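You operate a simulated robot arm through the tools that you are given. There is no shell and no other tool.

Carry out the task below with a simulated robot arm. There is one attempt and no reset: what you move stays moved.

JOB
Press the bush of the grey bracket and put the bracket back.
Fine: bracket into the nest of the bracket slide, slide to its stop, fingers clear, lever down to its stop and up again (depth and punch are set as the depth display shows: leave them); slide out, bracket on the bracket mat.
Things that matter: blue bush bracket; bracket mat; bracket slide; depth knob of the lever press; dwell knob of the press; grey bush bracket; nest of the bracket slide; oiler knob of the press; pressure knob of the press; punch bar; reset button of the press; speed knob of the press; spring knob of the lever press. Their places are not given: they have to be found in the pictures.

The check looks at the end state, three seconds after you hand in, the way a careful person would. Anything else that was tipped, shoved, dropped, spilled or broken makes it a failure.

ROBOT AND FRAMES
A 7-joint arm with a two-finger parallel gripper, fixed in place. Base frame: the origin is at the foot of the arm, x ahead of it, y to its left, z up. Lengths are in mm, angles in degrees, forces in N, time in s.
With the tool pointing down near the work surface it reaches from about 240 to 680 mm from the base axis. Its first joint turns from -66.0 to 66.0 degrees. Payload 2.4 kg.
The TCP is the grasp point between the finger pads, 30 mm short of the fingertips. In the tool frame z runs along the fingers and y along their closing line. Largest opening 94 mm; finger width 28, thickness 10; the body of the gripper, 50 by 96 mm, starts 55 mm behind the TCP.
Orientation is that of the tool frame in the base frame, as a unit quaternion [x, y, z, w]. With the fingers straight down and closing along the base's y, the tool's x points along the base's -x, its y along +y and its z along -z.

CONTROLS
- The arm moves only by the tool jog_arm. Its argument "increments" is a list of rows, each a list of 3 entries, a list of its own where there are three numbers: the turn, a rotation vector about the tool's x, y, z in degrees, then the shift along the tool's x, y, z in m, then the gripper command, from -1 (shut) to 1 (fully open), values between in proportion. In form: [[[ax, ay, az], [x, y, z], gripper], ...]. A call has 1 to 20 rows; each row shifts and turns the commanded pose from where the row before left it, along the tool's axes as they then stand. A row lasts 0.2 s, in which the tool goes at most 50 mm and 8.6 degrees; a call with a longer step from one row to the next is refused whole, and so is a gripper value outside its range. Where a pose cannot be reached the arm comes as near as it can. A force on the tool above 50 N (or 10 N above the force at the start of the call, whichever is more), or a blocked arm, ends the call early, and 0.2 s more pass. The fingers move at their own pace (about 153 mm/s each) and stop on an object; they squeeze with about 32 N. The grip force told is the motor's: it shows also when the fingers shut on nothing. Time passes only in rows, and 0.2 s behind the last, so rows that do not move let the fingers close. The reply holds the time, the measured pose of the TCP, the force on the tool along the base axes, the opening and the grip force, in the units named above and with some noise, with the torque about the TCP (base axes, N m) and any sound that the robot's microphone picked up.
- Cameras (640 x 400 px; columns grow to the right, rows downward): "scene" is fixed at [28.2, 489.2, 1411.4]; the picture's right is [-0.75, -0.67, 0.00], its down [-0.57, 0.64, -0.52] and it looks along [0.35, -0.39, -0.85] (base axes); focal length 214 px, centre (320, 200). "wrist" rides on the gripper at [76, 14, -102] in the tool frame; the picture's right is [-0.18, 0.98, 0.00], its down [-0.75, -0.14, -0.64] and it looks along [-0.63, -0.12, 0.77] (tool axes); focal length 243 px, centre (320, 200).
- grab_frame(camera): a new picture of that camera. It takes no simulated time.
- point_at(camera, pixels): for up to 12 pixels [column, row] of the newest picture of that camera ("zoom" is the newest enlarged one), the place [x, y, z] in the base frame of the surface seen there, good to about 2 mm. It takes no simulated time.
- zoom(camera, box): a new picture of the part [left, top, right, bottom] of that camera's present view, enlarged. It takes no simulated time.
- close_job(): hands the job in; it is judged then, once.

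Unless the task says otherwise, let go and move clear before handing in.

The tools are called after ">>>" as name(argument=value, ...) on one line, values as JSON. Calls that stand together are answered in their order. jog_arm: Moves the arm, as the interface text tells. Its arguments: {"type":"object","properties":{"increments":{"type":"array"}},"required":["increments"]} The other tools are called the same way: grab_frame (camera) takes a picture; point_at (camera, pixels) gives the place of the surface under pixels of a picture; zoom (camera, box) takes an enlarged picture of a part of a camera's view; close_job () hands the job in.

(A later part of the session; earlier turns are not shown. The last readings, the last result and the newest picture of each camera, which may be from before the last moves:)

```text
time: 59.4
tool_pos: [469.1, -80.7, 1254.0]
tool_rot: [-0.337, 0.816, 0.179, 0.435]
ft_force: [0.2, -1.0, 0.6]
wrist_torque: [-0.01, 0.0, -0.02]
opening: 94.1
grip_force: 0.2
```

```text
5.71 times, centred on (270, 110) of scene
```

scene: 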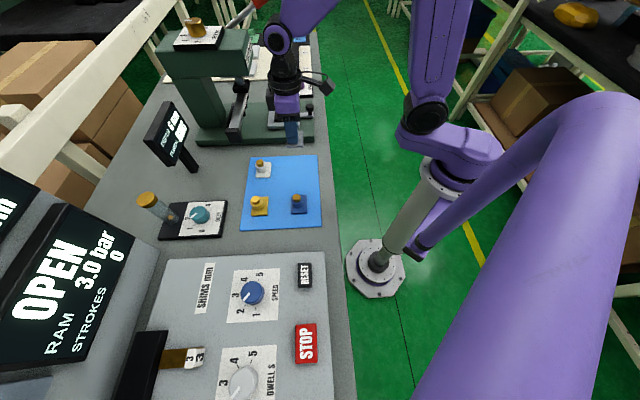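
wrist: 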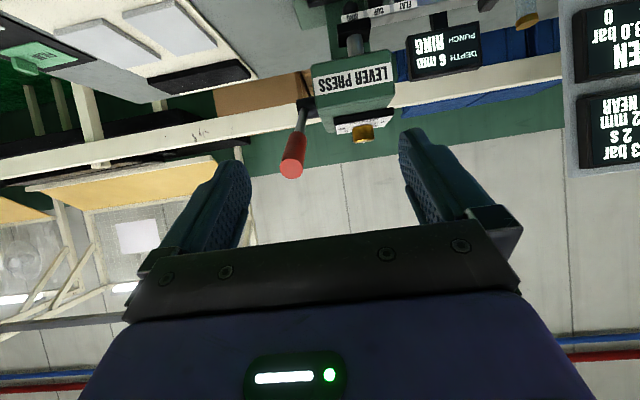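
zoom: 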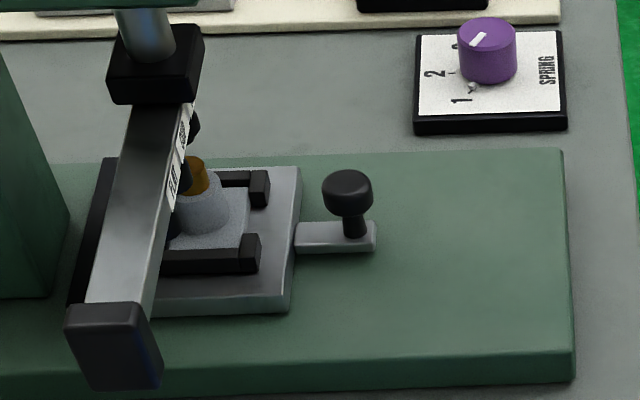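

The slide held its stop. The lever's red grip is at (293,155), so I'll measure it along with the spring knob beneath.

>>> zoom(camera="wrist", box=[260, 80, 340, 190])

>>> point_at(camera="zoom", pixels=[[291, 318], [270, 315], [330, 318], [300, 290], [300, 350], [315, 260], [330, 210], [340, 180], [350, 140], [355, 110], [365, 85], [300, 230]])

>>> point_at(camera="scene", pixels=[[299, 78], [298, 83], [288, 84], [312, 82], [290, 95], [312, 95]])

```text
3.64 times, centred on (300, 135) of wrist
```

zoom: 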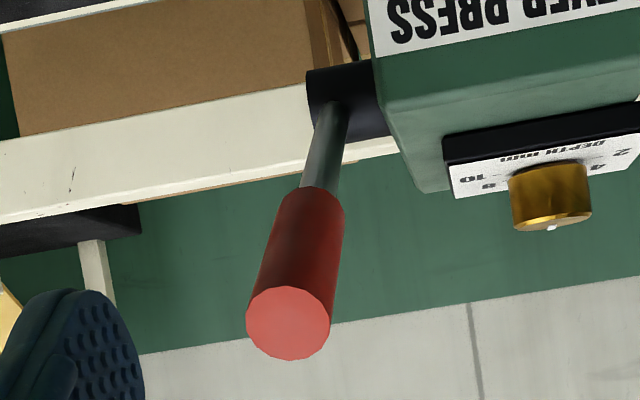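

```text
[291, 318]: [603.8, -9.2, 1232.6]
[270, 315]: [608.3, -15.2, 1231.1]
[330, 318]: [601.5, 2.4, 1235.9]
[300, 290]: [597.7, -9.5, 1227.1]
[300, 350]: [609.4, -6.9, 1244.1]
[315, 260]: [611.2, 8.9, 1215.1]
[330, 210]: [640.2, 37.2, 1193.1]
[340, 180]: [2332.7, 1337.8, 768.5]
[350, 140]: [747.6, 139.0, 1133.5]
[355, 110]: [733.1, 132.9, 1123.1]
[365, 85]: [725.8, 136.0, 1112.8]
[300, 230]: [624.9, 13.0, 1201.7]
```

```text
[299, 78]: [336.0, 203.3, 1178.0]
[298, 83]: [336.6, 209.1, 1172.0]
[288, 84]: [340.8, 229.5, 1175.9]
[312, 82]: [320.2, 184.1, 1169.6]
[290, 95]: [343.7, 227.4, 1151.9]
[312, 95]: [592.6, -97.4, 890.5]
```

The lever axis: end face at s≈420, z≈1233, t≈432, 30° up, grip radius about 12 mm, pivot near s≈620, z≈1117. I'll straighten the tool and line up in front of the grip.

>>> jog_arm(increments=[[[0, 8, 0], [0, 0, 0], 1], [[0, 8, 0], [0, 0, 0], 1], [[0, 8, 0], [0, 0, 0], 1], [[0, 8, 0], [0, 0, 0], 1], [[0, 8, 0], [0, 0, 0], 1], [[0, 8, 0], [0, 0, 0], 1], [[0, 8, 0], [0, 0, 0], 1], [[0, 0, 0], [-0.0275, -0.0215, 0.0155], 0.6], [[0, 0, 0], [-0.0275, -0.0215, 0.0155], 0.3], [[0, 0, 0], [0, 0, 0], 0.3]])

>>> grab_frame(camera="wrist")

>>> grab_frame(camera="scene")

```text
time: 61.6
tool_pos: [539.2, -72.2, 1223.5]
tool_rot: [-0.383, 0.924, 0.0, 0.0]
ft_force: [-0.1, 0.2, 0.9]
wrist_torque: [0.01, 0.03, -0.01]
opening: 61.1
grip_force: 0.1
```

```text
taken
```

wrist: 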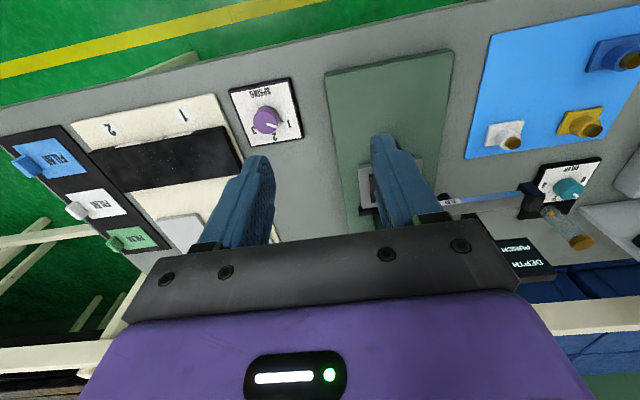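

```text
taken
```

scene: 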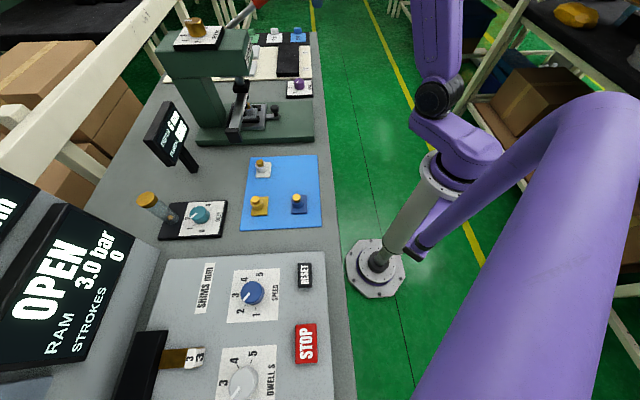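

>>> point_at(camera="wrist", pixels=[[265, 120], [285, 100], [240, 95], [300, 140], [130, 150], [180, 230]])

>>> jog_arm(increments=[[[0, 0, 0], [-0.02, 0, 0], 0.3], [[0, 0, 0], [-0.025, 0, 0], 0.3], [[0, 0, 0], [-0.025, 0, 0], 0.3], [[0, 0, 0], [-0.02, 0, 0], 0.3], [[0, 0, 0], [-0.0175, 0, 0], 0.3], [[0, 0, 0], [0, 0, 0], 0.3]])

>>> grab_frame(camera="wrist")

>>> zoom(camera="scene", box=[200, 0, 320, 70])

```text
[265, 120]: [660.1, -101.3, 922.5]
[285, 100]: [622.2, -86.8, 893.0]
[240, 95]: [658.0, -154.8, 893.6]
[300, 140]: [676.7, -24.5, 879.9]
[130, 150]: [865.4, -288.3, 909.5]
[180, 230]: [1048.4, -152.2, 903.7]
```

```text
time: 63.0
tool_pos: [607.5, -1.8, 1222.9]
tool_rot: [-0.383, 0.924, 0.001, 0.0]
ft_force: [-0.6, 0.5, 0.4]
wrist_torque: [-0.03, 0.01, 0.03]
opening: 61.1
grip_force: 0.0
out of reach, approached as far as the arm can: row 5
```

```text
taken
```

wrist: 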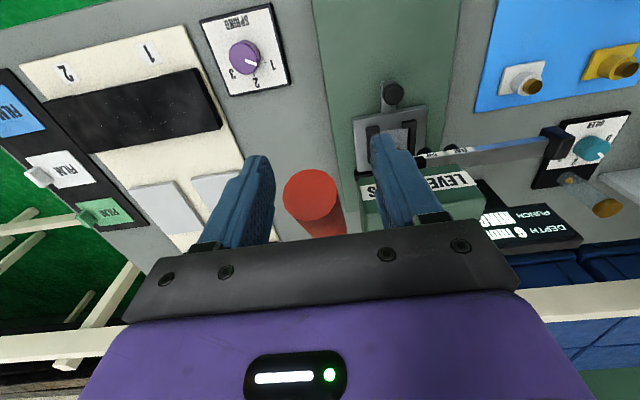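

```text
5.33 times, centred on (260, 35) of scene
```

zoom: 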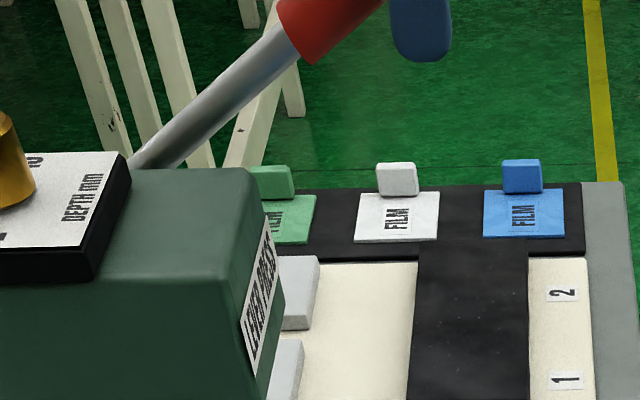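

The vertical tool reaches its limit at s≈428, but the grip end (315,195) is already between the fingers. I'll lean the tool back to gain reach and see where the pose settles.

>>> jog_arm(increments=[[[0, -5, 0], [0, 0, 0], 0.3], [[0, -5, 0], [0, 0, 0], 0.3], [[0, -5, 0], [0, 0, 0], 0.3], [[0, 0, 0], [0, 0, 0], 0.3]])

>>> zoom(camera="wrist", box=[230, 100, 430, 240])

```text
time: 64.0
tool_pos: [607.5, -2.2, 1223.0]
tool_rot: [-0.379, 0.916, 0.05, 0.121]
ft_force: [0.0, -0.3, -0.8]
wrist_torque: [0.0, -0.03, -0.05]
opening: 61.2
grip_force: 0.1
```

```text
2.86 times, centred on (330, 170) of wrist
```

zoom: 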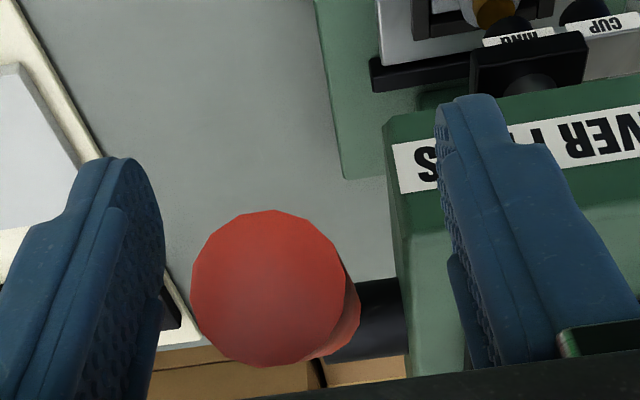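

The reach limit only clipped the command. I'll go 8 mm further and 2 mm in t, then close on the grip.

>>> jog_arm(increments=[[[0, 0, 0], [-0.0077, -0.002, 0.0021], 0.3], [[0, 0, 0], [0, 0, 0], 0.3], [[0, 0, 0], [0, 0, 0], -1], [[0, 0, 0], [0, 0, 0], -1], [[0, 0, 0], [0, 0, 0], -1]])

>>> grab_frame(camera="wrist")

```text
time: 65.2
tool_pos: [615.8, 1.2, 1222.6]
tool_rot: [-0.378, 0.916, 0.049, 0.121]
ft_force: [13.3, -5.6, -1.2]
wrist_torque: [0.22, -0.03, 0.21]
opening: 30.8
grip_force: 45.3
```

```text
taken
```

wrist: 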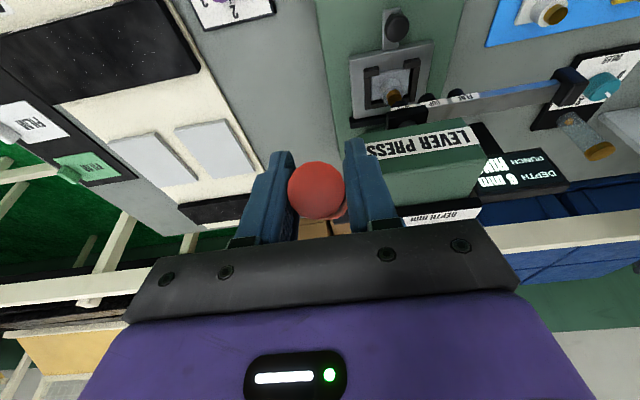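

The lever grip is held (opening 30.8). I'll start along the lever's arc with four small rows to check force and motion.

>>> jog_arm(increments=[[[0, 0, 0], [0.00635, -0.001, 0.00668], -1], [[0, 0, 0], [0.00584, 0, 0.00672], -1], [[0, 0, 0], [0.00584, 0, 0.00713], -1], [[0, 0, 0], [0.00541, 0, 0.00745], -1]])

>>> grab_frame(camera="wrist")

>>> zoom(camera="scene", box=[180, 0, 320, 130])

```text
time: 66.2
tool_pos: [604.0, -10.3, 1191.0]
tool_rot: [-0.378, 0.916, 0.051, 0.121]
ft_force: [6.5, -7.0, 7.4]
wrist_torque: [1.07, -0.84, 0.15]
opening: 31.1
grip_force: 44.7
```

```text
taken
```

wrist: 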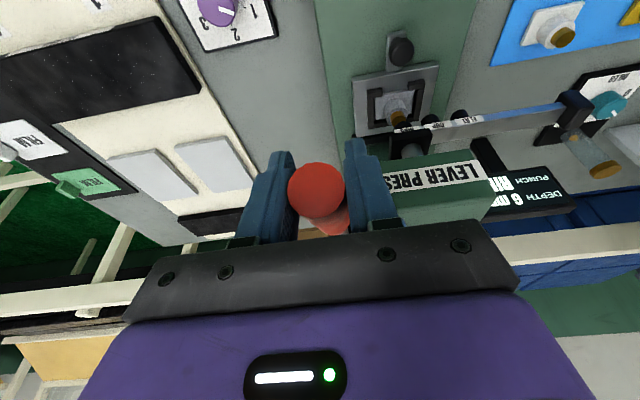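

```text
3.08 times, centred on (250, 65) of scene
```

zoom: 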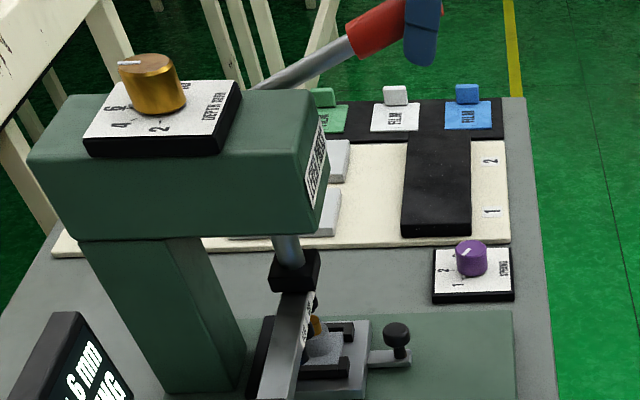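

The lever follows with low force and the ram is going down. I'll keep going along the arc.

>>> jog_arm(increments=[[[0, 0, 0], [0.00518, -0.001, 0.00772], -1], [[0, 0, 0], [0.00481, 0, 0.00792], -1], [[0, 0, 0], [0.00443, 0, 0.00803], -1], [[0, 0, 0], [0.00409, 0, 0.00832], -1]])

>>> zoom(camera="scene", box=[180, 0, 320, 130])

```text
time: 67.2
tool_pos: [597.8, -15.9, 1155.6]
tool_rot: [-0.38, 0.916, 0.05, 0.119]
ft_force: [-7.9, -5.5, 8.7]
wrist_torque: [0.94, -0.92, -0.1]
opening: 31.0
grip_force: 44.9
```

```text
3.08 times, centred on (250, 65) of scene
```

zoom: 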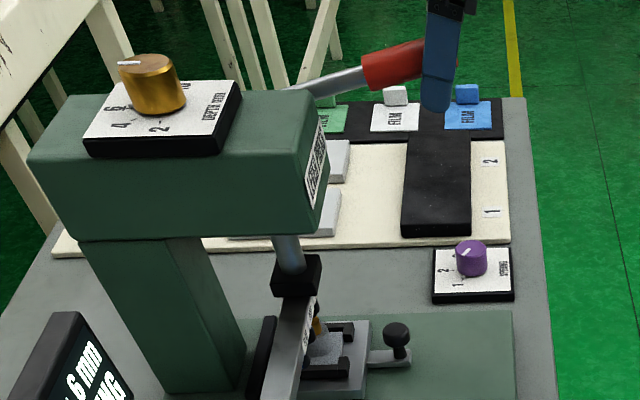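

>>> jog_arm(increments=[[[0, 0, 0], [0.00371, 0, 0.00843], -1], [[0, 0, 0], [0.00335, 0, 0.00863], -1], [[0, 0, 0], [0.00299, 0, 0.00883], -1], [[0, 0, 0], [0.00257, 0, 0.00884], -1]])

>>> zoom(camera="scene", box=[180, 0, 320, 130])

```text
time: 68.2
tool_pos: [596.8, -20.3, 1118.1]
tool_rot: [-0.379, 0.916, 0.05, 0.121]
ft_force: [-10.0, -3.1, 7.5]
wrist_torque: [0.95, -0.99, -0.05]
opening: 31.4
grip_force: 45.2
```

```text
3.08 times, centred on (250, 65) of scene
```

zoom: 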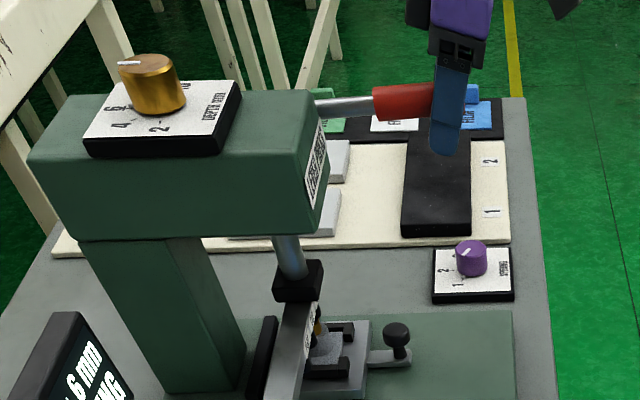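

>>> jog_arm(increments=[[[0, 0, 0], [0.00219, 0, 0.00894], -1], [[0, 0, 0], [0.00183, 0, 0.00914], -1], [[0, 0, 0], [0.00141, 0, 0.00915], -1], [[0, 0, 0], [0.00101, 0, 0.00915], -1]])

>>> zoom(camera="scene", box=[180, 0, 320, 130])

```text
time: 69.2
tool_pos: [598.3, -17.4, 1080.7]
tool_rot: [-0.379, 0.916, 0.051, 0.12]
ft_force: [-15.4, -2.3, 8.2]
wrist_torque: [0.92, -1.06, 0.01]
opening: 30.8
grip_force: 45.1
```

```text
3.08 times, centred on (250, 65) of scene
```

zoom: 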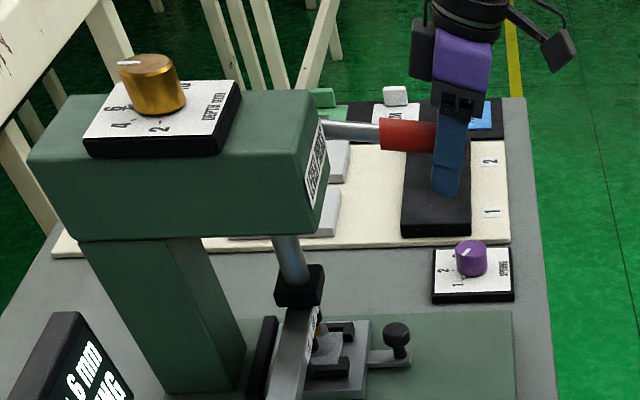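

>>> jog_arm(increments=[[[0, 0, 0], [0.00159, 0.0008, 0.009], -1], [[0, 0, 0], [0.00017, 0, 0.00917], -1], [[0, 0, 0], [-0.00021, 0, 0.00927], -1]])

>>> zoom(camera="scene", box=[180, 0, 320, 130])

```text
time: 70.0
tool_pos: [602.7, -14.2, 1055.1]
tool_rot: [-0.38, 0.916, 0.048, 0.122]
ft_force: [-17.9, -6.1, 32.1]
wrist_torque: [0.14, -0.21, -0.02]
opening: 31.1
grip_force: 45.1
```

```text
3.08 times, centred on (250, 65) of scene
```

zoom: 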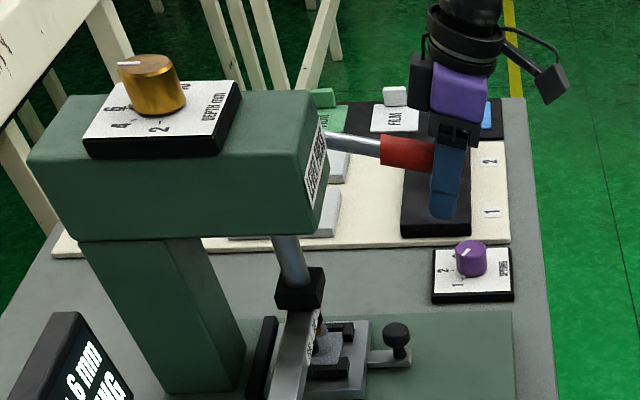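

Force has risen to 32 N, so the pressing has begun or the stop is near. I'll continue in finer steps.

>>> jog_arm(increments=[[[0, 0, 0], [-0.0003, 0, 0.0023], -1], [[0, 0, 0], [-0.0003, 0, 0.0023], -1], [[0, 0, 0], [0, 0, 0], -1]])

>>> grab_frame(camera="wrist")

>>> zoom(camera="scene", box=[220, 75, 320, 145])

```text
time: 70.8
tool_pos: [603.1, -11.6, 1051.7]
tool_rot: [-0.379, 0.916, 0.049, 0.123]
ft_force: [-10.9, -9.1, 29.9]
wrist_torque: [0.26, -0.37, -0.04]
opening: 31.0
grip_force: 45.1
```

```text
taken
```

wrist: 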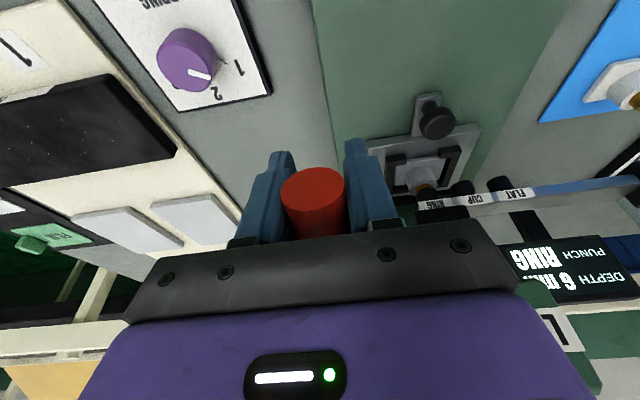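

```text
5.71 times, centred on (270, 110) of scene
```

zoom: 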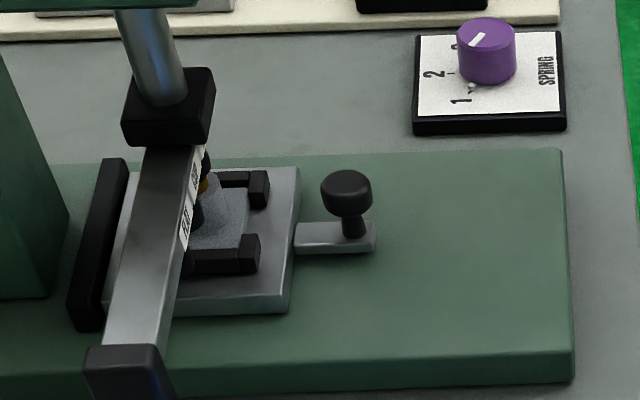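

>>> jog_arm(increments=[[[0, 0, 0], [-0.0003, 0, 0.0023], -1], [[0, 0, 0], [-0.0003, 0, 0.0023], -1], [[0, 0, 0], [0, 0, 0], -1]])

>>> grab_frame(camera="wrist")

>>> zoom(camera="scene", box=[220, 75, 320, 145])

```text
time: 71.6
tool_pos: [605.0, -11.3, 1047.8]
tool_rot: [-0.379, 0.916, 0.048, 0.122]
ft_force: [-12.2, -9.3, 33.1]
wrist_torque: [0.12, -0.16, -0.01]
opening: 31.3
grip_force: 45.4
```

```text
taken
```

wrist: 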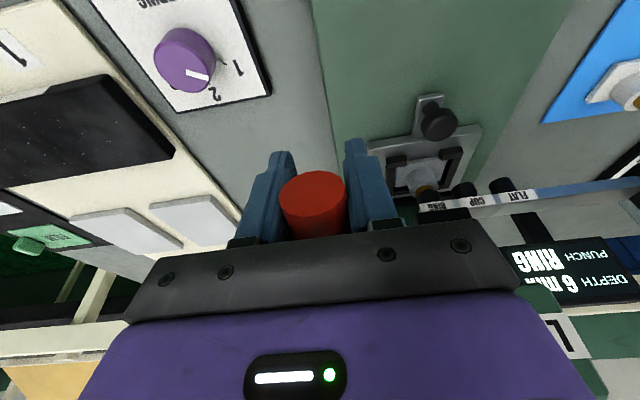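

```text
5.71 times, centred on (270, 110) of scene
```

zoom: 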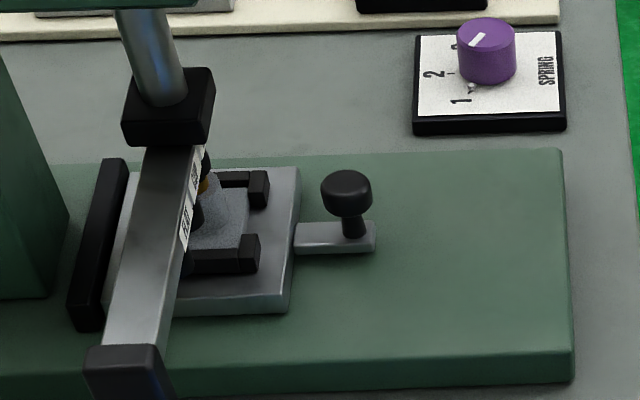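

The ram didn't move in the last step (scene views identical), so the fingers are slipping at about 33 N. I'll measure how far the ram came down to tell the stop from press-fit resistance.

>>> point_at(camera="zoom", pixels=[[125, 112], [180, 120], [150, 95], [205, 80], [205, 155], [208, 180], [125, 355], [190, 210], [150, 200], [155, 40]])

>>> zoom(camera="scene", box=[240, 90, 272, 122])

>>> zoom(camera="wrist", box=[380, 130, 480, 220])

```text
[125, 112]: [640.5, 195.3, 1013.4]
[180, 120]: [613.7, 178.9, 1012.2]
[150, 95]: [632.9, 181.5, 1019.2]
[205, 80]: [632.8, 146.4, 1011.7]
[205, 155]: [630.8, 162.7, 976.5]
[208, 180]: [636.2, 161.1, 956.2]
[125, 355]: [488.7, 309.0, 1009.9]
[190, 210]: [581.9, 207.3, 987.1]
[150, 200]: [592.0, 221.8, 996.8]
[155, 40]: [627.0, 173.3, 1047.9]
```

```text
12.50 times, centred on (256, 106) of scene
```

zoom: 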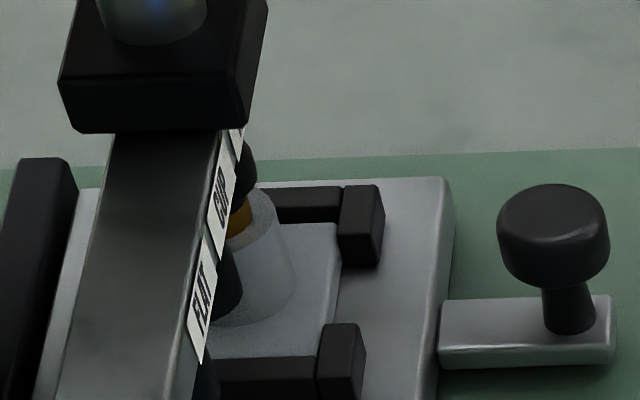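

```text
4.44 times, centred on (430, 175) of wrist
```

zoom: 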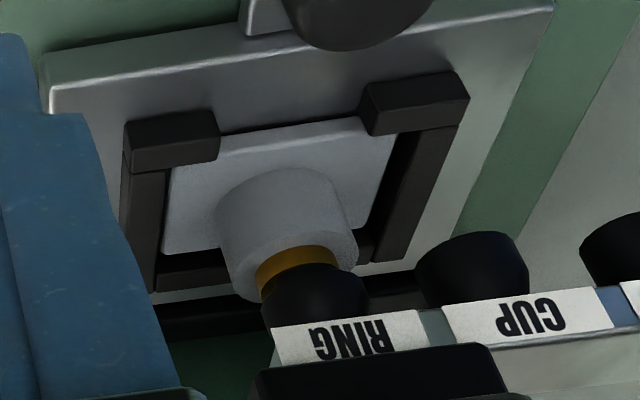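

The RING punch sits on the bush in the wrist zoom at (300,260). I'll measure boss top, bush and punch heights.

>>> point_at(camera="zoom", pixels=[[300, 250], [300, 262], [290, 240], [300, 275], [320, 290], [270, 285], [345, 240], [335, 262], [345, 325], [300, 330], [280, 215], [265, 270]])

>>> zoom(camera="wrist", box=[405, 165, 465, 210])

```text
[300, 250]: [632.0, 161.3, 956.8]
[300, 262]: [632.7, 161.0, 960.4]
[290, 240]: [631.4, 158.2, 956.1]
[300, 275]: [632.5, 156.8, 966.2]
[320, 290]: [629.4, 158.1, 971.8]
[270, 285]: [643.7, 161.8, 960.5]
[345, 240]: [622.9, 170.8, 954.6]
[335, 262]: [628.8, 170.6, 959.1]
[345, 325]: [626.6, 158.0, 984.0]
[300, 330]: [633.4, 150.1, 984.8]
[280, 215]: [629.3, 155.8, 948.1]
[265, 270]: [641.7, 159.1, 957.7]
```

```text
8.89 times, centred on (435, 188) of wrist
```

zoom: 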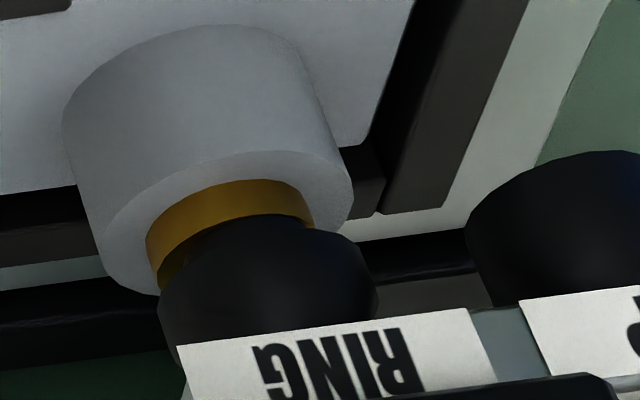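

Boss top is 956.5 and the punch face about 962, so the bush went from 12 mm proud to about 6 mm. That matches the 6 mm depth setting and the ram stopped there. To be certain it's at the stop I'll push once more, then compare.

>>> jog_arm(increments=[[[0, 0, 0], [-0.0003, 0, 0.002], -1], [[0, 0, 0], [-0.0003, 0, 0.002], -1], [[0, 0, 0], [0, 0, 0], -1]])

>>> zoom(camera="scene", box=[240, 90, 272, 122])

>>> zoom(camera="wrist", box=[405, 165, 465, 210])

```text
time: 72.4
tool_pos: [606.3, -9.7, 1044.2]
tool_rot: [-0.38, 0.915, 0.049, 0.123]
ft_force: [-9.5, -12.0, 33.6]
wrist_torque: [0.14, -0.11, 0.0]
opening: 31.2
grip_force: 44.7
```

```text
12.50 times, centred on (256, 106) of scene
```

zoom: 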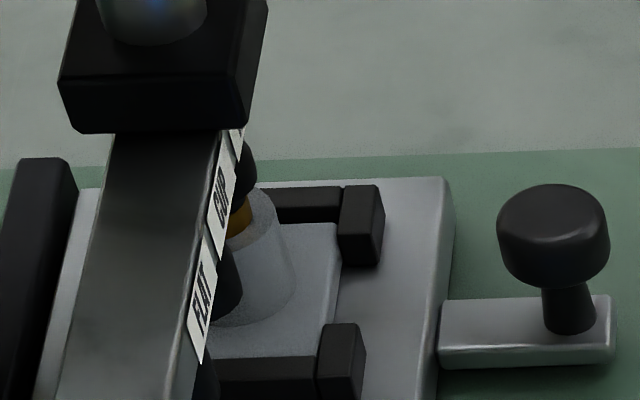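

```text
8.89 times, centred on (435, 188) of wrist
```

zoom: 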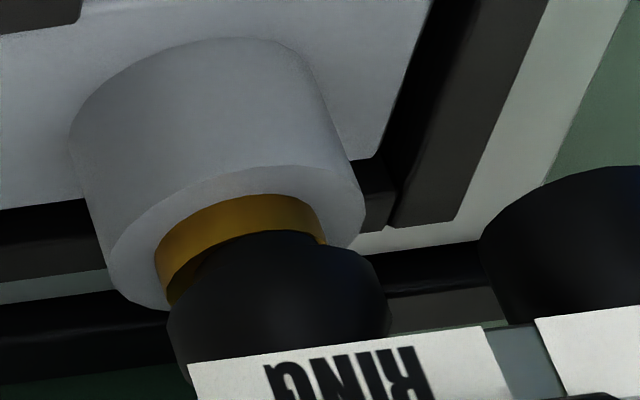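

The ram did not move, so the lever is at its stop with 6 mm pressed. I'll bring the lever back up along the arc.

>>> jog_arm(increments=[[[0, 0, 0], [0.0006, 0, -0.004], -1], [[0, 0, 0], [0.0006, 0, -0.0046], -1], [[0, 0, 0], [0.0006, 0, -0.0046], -1], [[0, 0, 0], [0.00021, 0, -0.00927], -1], [[0, 0, 0], [-0.00017, 0, -0.00917], -1], [[0, 0, 0], [-0.00159, 0, -0.009], -1], [[0, 0, 0], [-0.00101, 0, -0.00915], -1], [[0, 0, 0], [-0.00141, 0, -0.00915], -1], [[0, 0, 0], [-0.00183, 0, -0.00914], -1], [[0, 0, 0], [-0.00219, 0, -0.00894], -1]])

>>> zoom(camera="scene", box=[180, 0, 320, 130])

>>> grab_frame(camera="wrist")

```text
time: 74.6
tool_pos: [597.6, -17.2, 1117.1]
tool_rot: [-0.38, 0.916, 0.05, 0.122]
ft_force: [26.4, 7.6, -4.9]
wrist_torque: [-0.82, 1.32, 0.13]
opening: 31.0
grip_force: 45.6
```

```text
3.08 times, centred on (250, 65) of scene
```

zoom: 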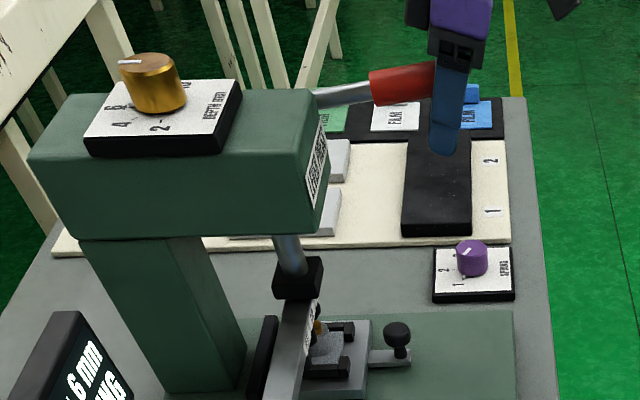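

```text
taken
```

wrist: 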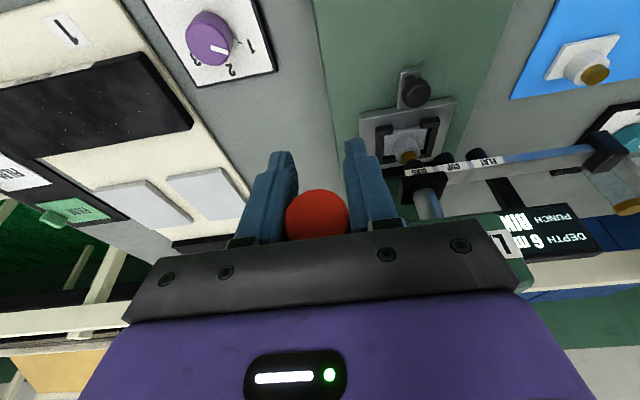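

The lever is around 5° up and following. I'll continue along the arc with a small s correction.

>>> jog_arm(increments=[[[0, 0, 0], [-0.00528, 0, -0.00811], -1], [[0, 0, 0], [-0.00371, 0, -0.00843], -1], [[0, 0, 0], [-0.00409, 0, -0.00832], -1], [[0, 0, 0], [-0.00443, 0, -0.00803], -1], [[0, 0, 0], [-0.00481, 0, -0.00792], -1], [[0, 0, 0], [-0.00518, 0, -0.00772], -1]])

>>> zoom(camera="scene", box=[180, 0, 320, 130])

```text
time: 76.0
tool_pos: [605.4, -10.1, 1171.4]
tool_rot: [-0.379, 0.916, 0.05, 0.12]
ft_force: [3.0, -0.5, -6.5]
wrist_torque: [-0.9, 0.94, 0.04]
opening: 30.8
grip_force: 44.8
```

```text
3.08 times, centred on (250, 65) of scene
```

zoom: 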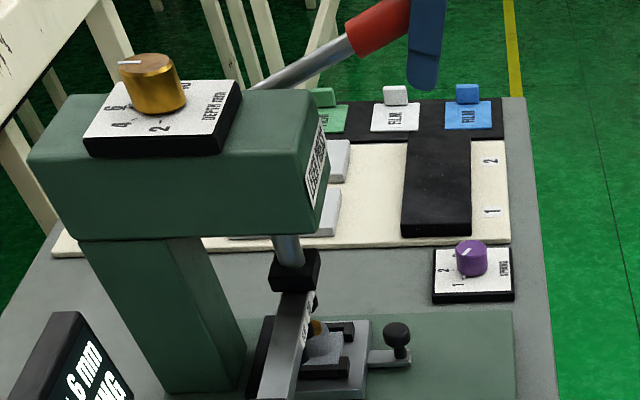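

>>> jog_arm(increments=[[[0, 0, 0], [-0.00541, 0, -0.00745], -1], [[0, 0, 0], [-0.00584, 0, -0.00713], -1], [[0, 0, 0], [-0.00584, 0, -0.00672], -1], [[0, 0, 0], [0, 0, 0], -1]])

>>> jog_arm(increments=[[[0, 0, 0], [-0.0032, 0, -0.0033], -1], [[0, 0, 0], [-0.0032, 0, -0.0033], -1], [[0, 0, 0], [0, 0, 0], -1]])

>>> zoom(camera="scene", box=[180, 0, 320, 130])

>>> grab_frame(camera="wrist")

```text
time: 77.0
tool_pos: [614.8, -2.0, 1196.5]
tool_rot: [-0.379, 0.917, 0.049, 0.119]
ft_force: [6.4, -4.0, -8.2]
wrist_torque: [-0.86, 1.14, -0.07]
opening: 30.6
grip_force: 45.0
```

```text
time: 77.8
tool_pos: [614.7, 0.6, 1203.4]
tool_rot: [-0.379, 0.917, 0.051, 0.116]
ft_force: [-12.8, -7.7, -24.3]
wrist_torque: [0.46, -0.39, 0.04]
opening: 30.4
grip_force: 45.4
```

```text
3.08 times, centred on (250, 65) of scene
```

zoom: 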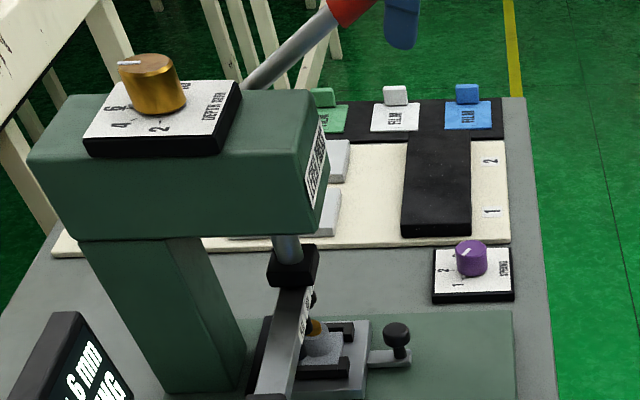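

```text
taken
```

wrist: 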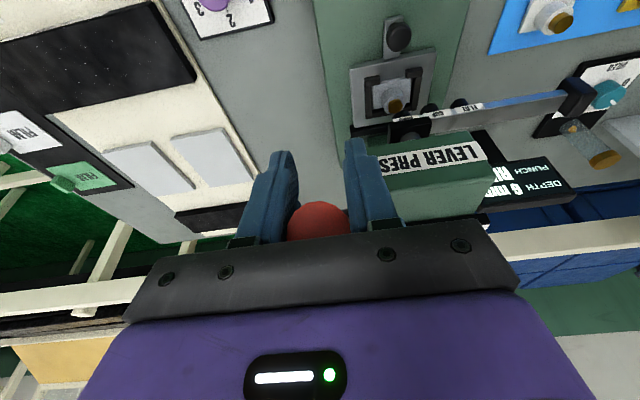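

The lever is at its upper stop (−24 N in z) and the ram is up. I'll release and back straight away from the grip.

>>> jog_arm(increments=[[[0, 0, 0], [0, 0, 0.001], -1], [[0, 0, 0], [0, 0, 0], 0.3], [[0, 0, 0], [0, 0, 0], 0.3], [[0, 0, 0], [0.02, 0, -0.0054], 0.3], [[0, 0, 0], [0.0419, 0, -0.0112], 0.3], [[0, 0, 0], [0.0419, 0, -0.0112], 0.5], [[0, 0, 0], [0.0419, 0, -0.0112], 1], [[0, 0, 0], [0, 0, 0], 1]])

>>> grab_frame(camera="wrist")

>>> zoom(camera="scene", box=[180, 0, 320, 130])

```text
time: 79.6
tool_pos: [507.9, -103.5, 1202.9]
tool_rot: [-0.38, 0.916, 0.051, 0.121]
ft_force: [-0.2, 0.3, -0.9]
wrist_torque: [0.02, 0.02, -0.01]
opening: 94.0
grip_force: 0.1
```

```text
taken
```

wrist: 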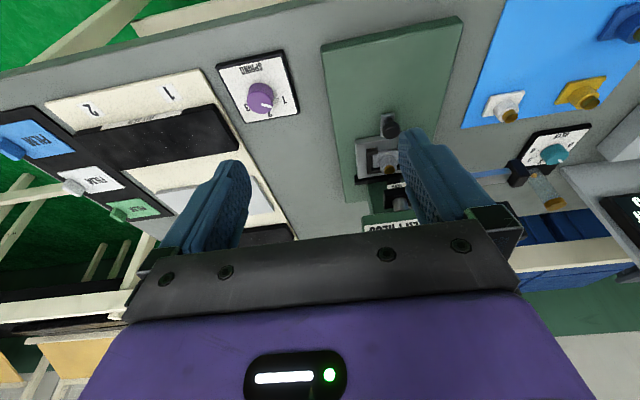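

```text
3.08 times, centred on (250, 65) of scene
```

zoom: 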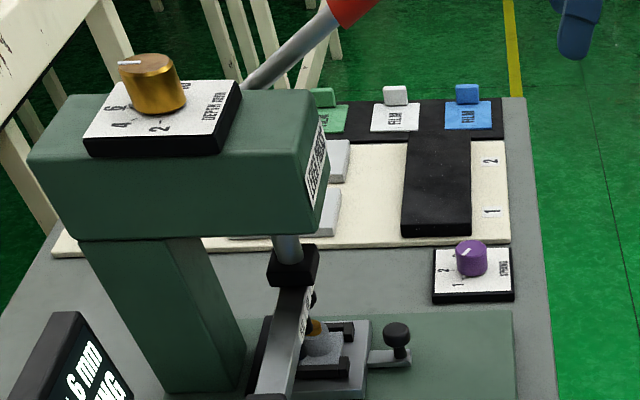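

The lever stays up. Next I'll return to the slide knob to pull the slide out.

>>> jog_arm(increments=[[[0, -5, 0], [0, 0, 0], 1], [[0, -5, 0], [0, 0, 0], 1], [[0, 0, 0], [0.01183, 0.01683, 0.03088], 1], [[0, 0, 0], [0.01183, 0.01683, 0.03088], 1], [[0, 0, 0], [0.01183, 0.01683, 0.03088], 1], [[0, 0, 0], [0.01183, 0.01683, 0.03088], 1], [[0, 0, 0], [0.01183, 0.01683, 0.03088], 0], [[0, 0, 0], [0.01183, 0.01683, 0.03088], 0], [[0, 0, 0], [-0.0319, 0, 0.01488], 0], [[0, 0, 0], [-0.0319, 0, 0.01488], 0], [[0, 0, 0], [-0.0319, 0, 0.01488], 0], [[0, 0, 0], [0, 0, 0], 0]])

>>> grab_frame(camera="wrist")

```text
time: 82.2
tool_pos: [522.8, 51.5, 1004.4]
tool_rot: [-0.374, 0.902, 0.083, 0.199]
ft_force: [-0.3, -0.5, 0.9]
wrist_torque: [-0.02, 0.04, -0.01]
opening: 46.9
grip_force: 0.0
```

```text
taken
```

wrist: 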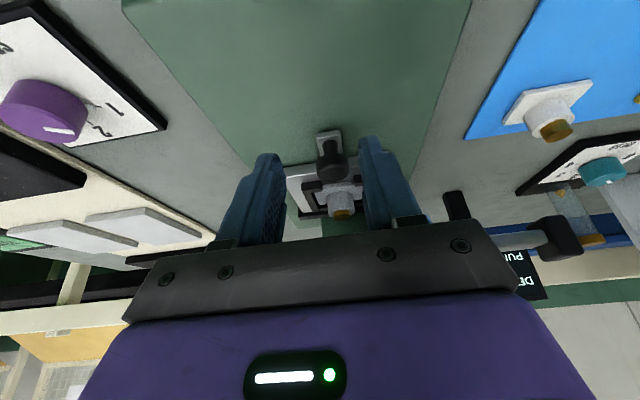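

>>> jog_arm(increments=[[[0, 0, 0], [-0.032, 0.001, 0.0149], 0], [[0, 0, 0], [-0.032, 0.001, 0.0149], 0], [[0, 0, 0], [0.0097, 0, 0.0208], 0], [[0, 0, 0], [0.0097, 0, 0.0208], 0], [[0, 0, 0], [0, 0, 0], 0]])

>>> grab_frame(camera="wrist")

>>> zoom(camera="wrist", box=[240, 90, 400, 240])

```text
time: 83.4
tool_pos: [571.7, 102.7, 958.2]
tool_rot: [-0.374, 0.902, 0.083, 0.2]
ft_force: [-1.1, -0.4, -0.7]
wrist_torque: [-0.01, 0.0, 0.02]
opening: 46.8
grip_force: 0.0
```

```text
taken
```

wrist: 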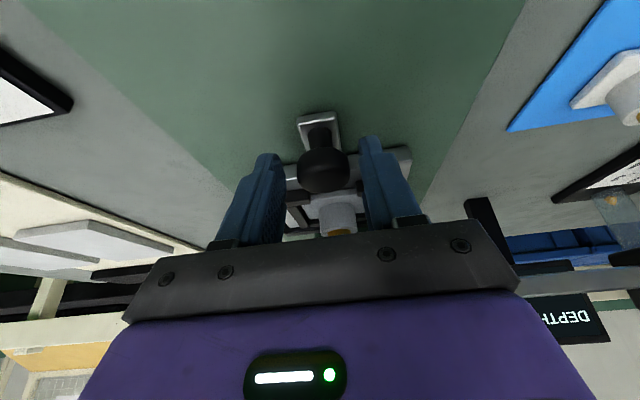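

```text
2.67 times, centred on (320, 165) of wrist
```

zoom: 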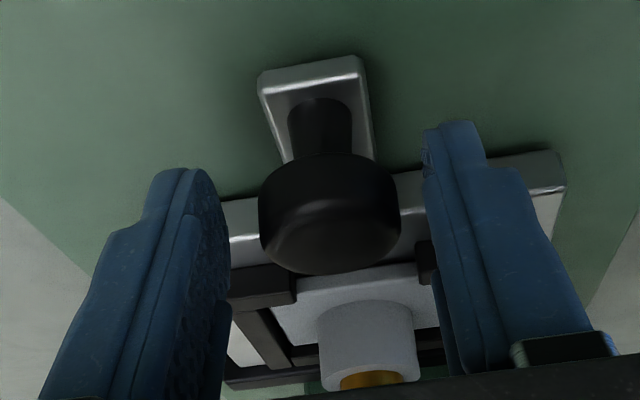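

The fingers are around the knob. I'll close and pull out smoothly.

>>> jog_arm(increments=[[[0, 0, 0], [0, 0.0005, 0], -1], [[0, 0, 0], [0, 0, 0], -1], [[0, 0, 0], [0, 0, 0], -1], [[0, 0, 0], [0.003, 0, -0.0014], -1], [[0, 0, 0], [0.005, 0, -0.00233], -1], [[0, 0, 0], [0.007, 0, -0.00326], -1], [[0, 0, 0], [0.008, 0, -0.00373], -1], [[0, 0, 0], [0.008, 0, -0.00373], -1], [[0, 0, 0], [0.008, 0, -0.00373], -1], [[0, 0, 0], [0.008, 0, -0.00373], -1], [[0, 0, 0], [0.008, 0, -0.00373], -1], [[0, 0, 0], [0.008, 0, -0.00373], -1], [[0, 0, 0], [0.008, 0, -0.00373], -1], [[0, 0, 0], [0.008, 0, -0.00373], -1], [[0, 0, 0], [0.008, 0, -0.00373], -1], [[0, 0, 0], [0.008, 0, -0.00373], -1], [[0, 0, 0], [0.006, 0, -0.0028], -1], [[0, 0, 0], [0.004, 0, -0.00187], -1], [[0, 0, 0], [0, 0, 0], -1]])

>>> zoom(camera="scene", box=[220, 75, 320, 145])

```text
time: 87.4
tool_pos: [489.6, 21.1, 959.1]
tool_rot: [-0.374, 0.902, 0.083, 0.199]
ft_force: [-12.3, 9.9, -10.1]
wrist_torque: [0.19, 0.16, 0.15]
opening: 29.3
grip_force: 44.8
```

```text
5.71 times, centred on (270, 110) of scene
```

zoom: 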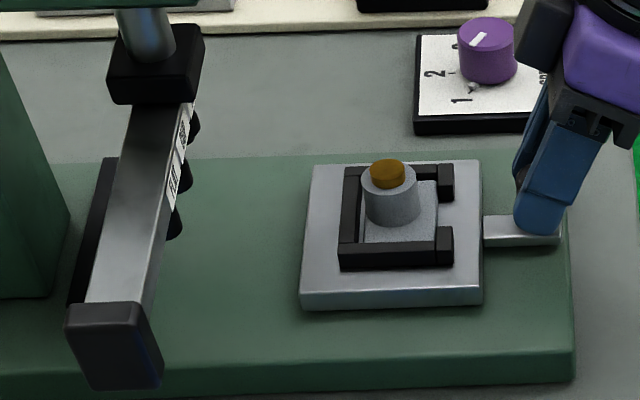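

The bush is now clearly lower. The slide is about 4 mm short of its original out position, so I'll pull the rest.

>>> jog_arm(increments=[[[0, 0, 0], [0.0018, 0.001, -0.00085], -1], [[0, 0, 0], [0.0018, 0, -0.00085], -1], [[0, 0, 0], [0.0005, 0, -0.0002], -1], [[0, 0, 0], [0, 0, 0], -1]])

>>> zoom(camera="scene", box=[220, 75, 320, 145])

```text
time: 88.4
tool_pos: [485.9, 18.9, 958.7]
tool_rot: [-0.374, 0.902, 0.082, 0.198]
ft_force: [-7.9, 9.4, -13.7]
wrist_torque: [0.11, 0.14, -0.01]
opening: 29.0
grip_force: 45.4
```

```text
5.71 times, centred on (270, 110) of scene
```

zoom: 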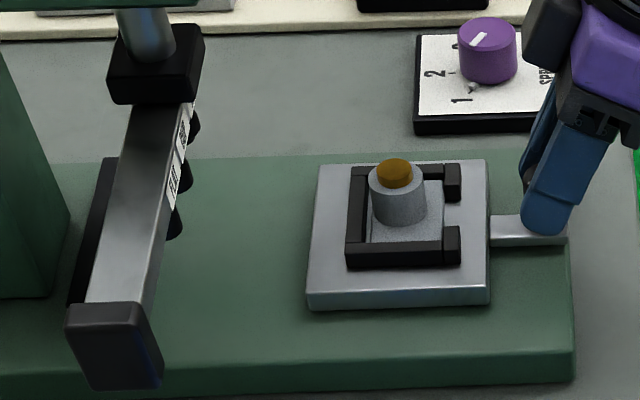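

The slide is back at its original out position. I'll release the knob, rise and check the pressed bush.

>>> jog_arm(increments=[[[0, 0, 0], [0, 0, 0], 0], [[0, 0, 0], [0, 0, 0], 0], [[0, 0, 0], [-0.0169, 0, -0.0363], 0], [[0, 0, 0], [-0.0169, 0, -0.0363], 0], [[0, 0, 0], [-0.0169, 0, -0.0363], 1], [[0, 6.25, 0], [0, 0, 0], 1], [[0, 6.25, 0], [0, 0, 0], 1], [[0, 6.25, 0], [0, 0, 0], 1], [[0, 6.25, 0], [0, 0, 0], 1], [[0, 0, 0], [0, 0, 0], 1]])

>>> grab_frame(camera="wrist")

>>> zoom(camera="wrist", box=[270, 140, 390, 230])

>>> point_at(camera="zoom", pixels=[[320, 200], [340, 230], [300, 160]])

```text
time: 90.6
tool_pos: [485.3, 17.8, 1079.5]
tool_rot: [-0.383, 0.924, 0.0, -0.001]
ft_force: [0.2, 0.4, -0.3]
wrist_torque: [0.03, 0.0, 0.0]
opening: 94.2
grip_force: 0.0
```

```text
taken
```

wrist: 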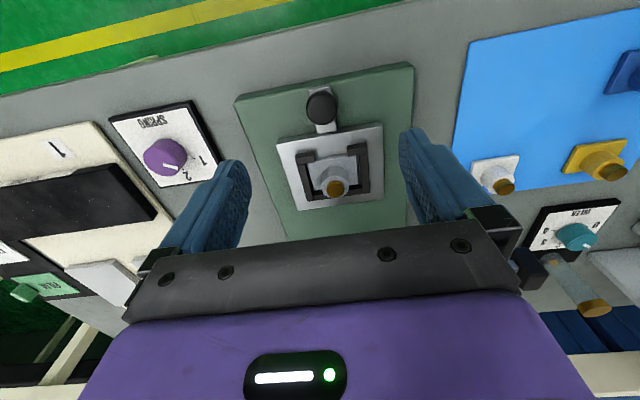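

```text
4.44 times, centred on (330, 185) of wrist
```

zoom: 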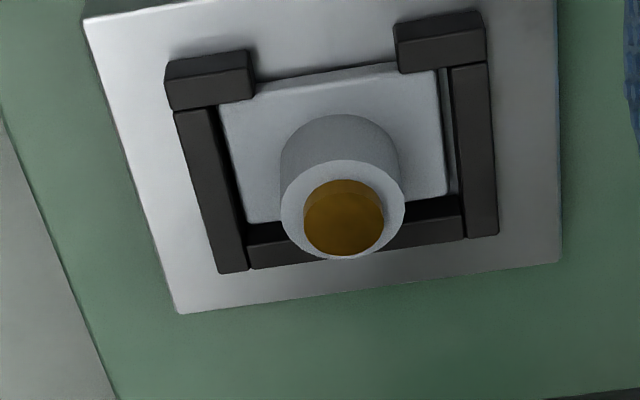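

```text
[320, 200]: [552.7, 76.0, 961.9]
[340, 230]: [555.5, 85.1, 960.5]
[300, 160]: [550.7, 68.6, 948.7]
```

>>> point_at(camera="zoom", pixels=[[344, 222], [308, 222], [381, 222], [344, 198], [344, 250], [292, 205], [395, 215], [360, 168], [235, 130], [430, 90], [260, 100], [430, 180]])

```text
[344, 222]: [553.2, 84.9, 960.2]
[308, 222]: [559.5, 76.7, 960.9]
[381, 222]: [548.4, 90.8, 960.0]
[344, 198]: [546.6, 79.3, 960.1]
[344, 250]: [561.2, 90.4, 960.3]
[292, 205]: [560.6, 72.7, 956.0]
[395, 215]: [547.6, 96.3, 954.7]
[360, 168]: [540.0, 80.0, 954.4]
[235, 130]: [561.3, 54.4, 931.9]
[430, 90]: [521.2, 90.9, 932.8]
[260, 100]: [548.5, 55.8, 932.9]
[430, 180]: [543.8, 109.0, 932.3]
```

The bush is now 5–6 mm proud instead of 12, so it's pressed by 6 mm and stands straight. I'll go back over the bracket to pick it up.

>>> jog_arm(increments=[[[0, 0, 0], [-0.032, 0, 0.012], 1], [[0, 0, 0], [-0.032, 0, 0.012], 0.4], [[0, 0, 0], [-0.0318, -0.0005, 0.012], 0], [[0, 0, 0], [0, 0, 0.02], 0], [[0, 0, 0], [0, 0, 0.015], 0], [[0, 0, 0], [0, 0, 0], 0]])

>>> grab_frame(camera="wrist")

>>> zoom(camera="scene", box=[260, 85, 324, 125])

```text
time: 92.0
tool_pos: [554.7, 85.7, 1008.3]
tool_rot: [-0.382, 0.924, 0.0, 0.001]
ft_force: [0.9, 0.3, 0.2]
wrist_torque: [-0.01, -0.02, -0.02]
opening: 46.9
grip_force: 0.1
```

```text
taken
```

wrist: 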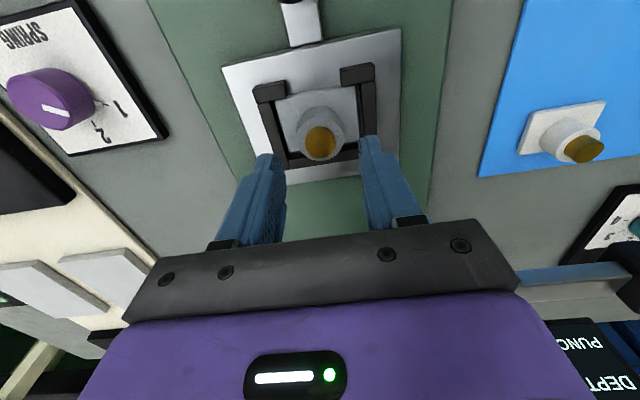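

```text
10.00 times, centred on (292, 105) of scene
```

zoom: 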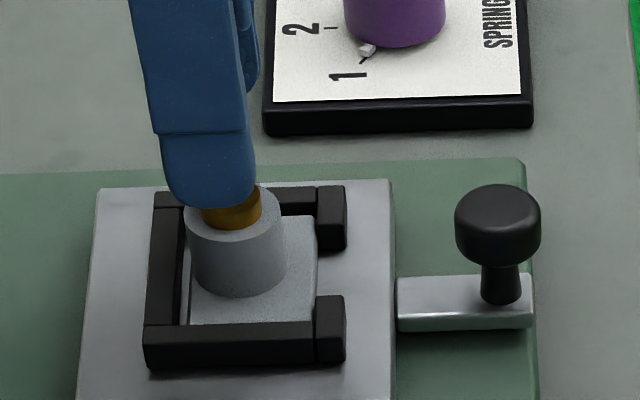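

Aligned above the boss. I'll descend with about 40 mm opening so the fingers stay inside the walls, then grip.

>>> jog_arm(increments=[[[0, 0, 0], [0.001, 0, 0.01], -0.15], [[0, 0, 0], [0, 0, 0.012], -0.15], [[0, 0, 0], [0, 0, 0.01], -0.15], [[0, 0, 0], [0, 0, 0.008], -0.15], [[0, 0, 0], [0, 0, 0], -0.15]])

>>> zoom(camera="wrist", box=[240, 50, 400, 210])

```text
time: 93.2
tool_pos: [551.8, 85.8, 968.9]
tool_rot: [-0.383, 0.924, 0.0, 0.0]
ft_force: [0.2, -0.1, 0.7]
wrist_torque: [0.0, 0.01, 0.01]
opening: 40.1
grip_force: 0.1
```

```text
2.50 times, centred on (320, 130) of wrist
```

zoom: 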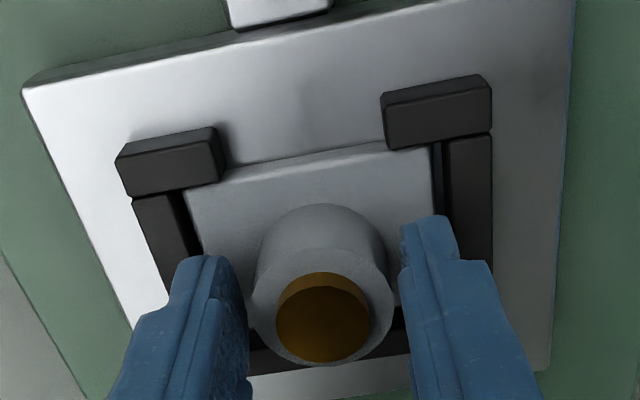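

>>> jog_arm(increments=[[[0, 0, 0], [0, 0, 0.001], -0.15], [[0, 0, 0], [0, 0, 0], -1], [[0, 0, 0], [0, 0, 0], -1], [[0, 0, 0], [0, 0, 0], -1]])

>>> jog_arm(increments=[[[0, 0, 0], [-0.001, 0, 0], -1], [[0, 0, 0], [0, 0, -0.004], -1], [[0, 0, 0], [0, 0, -0.008], -1], [[0, 0, 0], [0, 0, -0.02], -1], [[0, 0, 0], [0, 0, -0.025], -1], [[0, 0, 0], [0, 0, -0.025], -1], [[0, 0, 0], [0, 0, 0], -1]])

>>> grab_frame(camera="wrist")

>>> zoom(camera="scene", box=[230, 60, 340, 130])

```text
time: 94.2
tool_pos: [554.1, 85.6, 967.2]
tool_rot: [-0.382, 0.924, 0.0, 0.0]
ft_force: [0.2, 0.1, 1.0]
wrist_torque: [0.01, 0.05, -0.01]
opening: 31.5
grip_force: 32.4
```

```text
time: 95.8
tool_pos: [554.6, 86.6, 1050.1]
tool_rot: [-0.383, 0.924, 0.0, 0.0]
ft_force: [-0.6, -0.2, -0.3]
wrist_torque: [0.03, 0.02, 0.0]
opening: 31.3
grip_force: 31.9
```

```text
taken
```

wrist: 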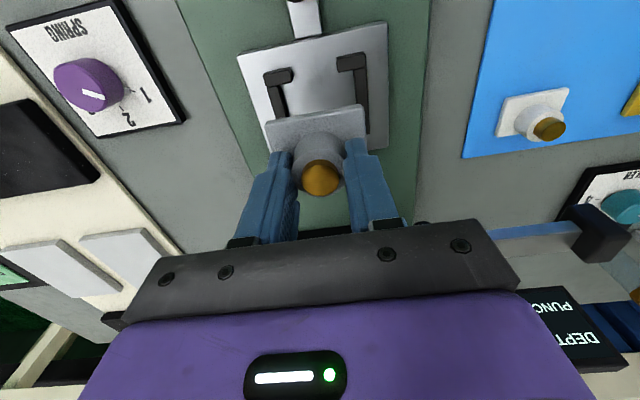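

```text
5.71 times, centred on (285, 95) of scene
```

zoom: 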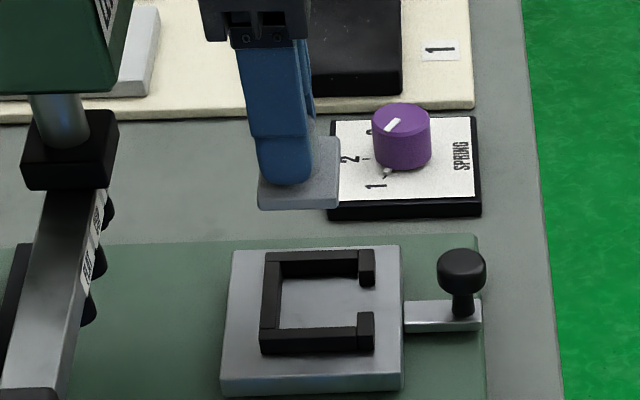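

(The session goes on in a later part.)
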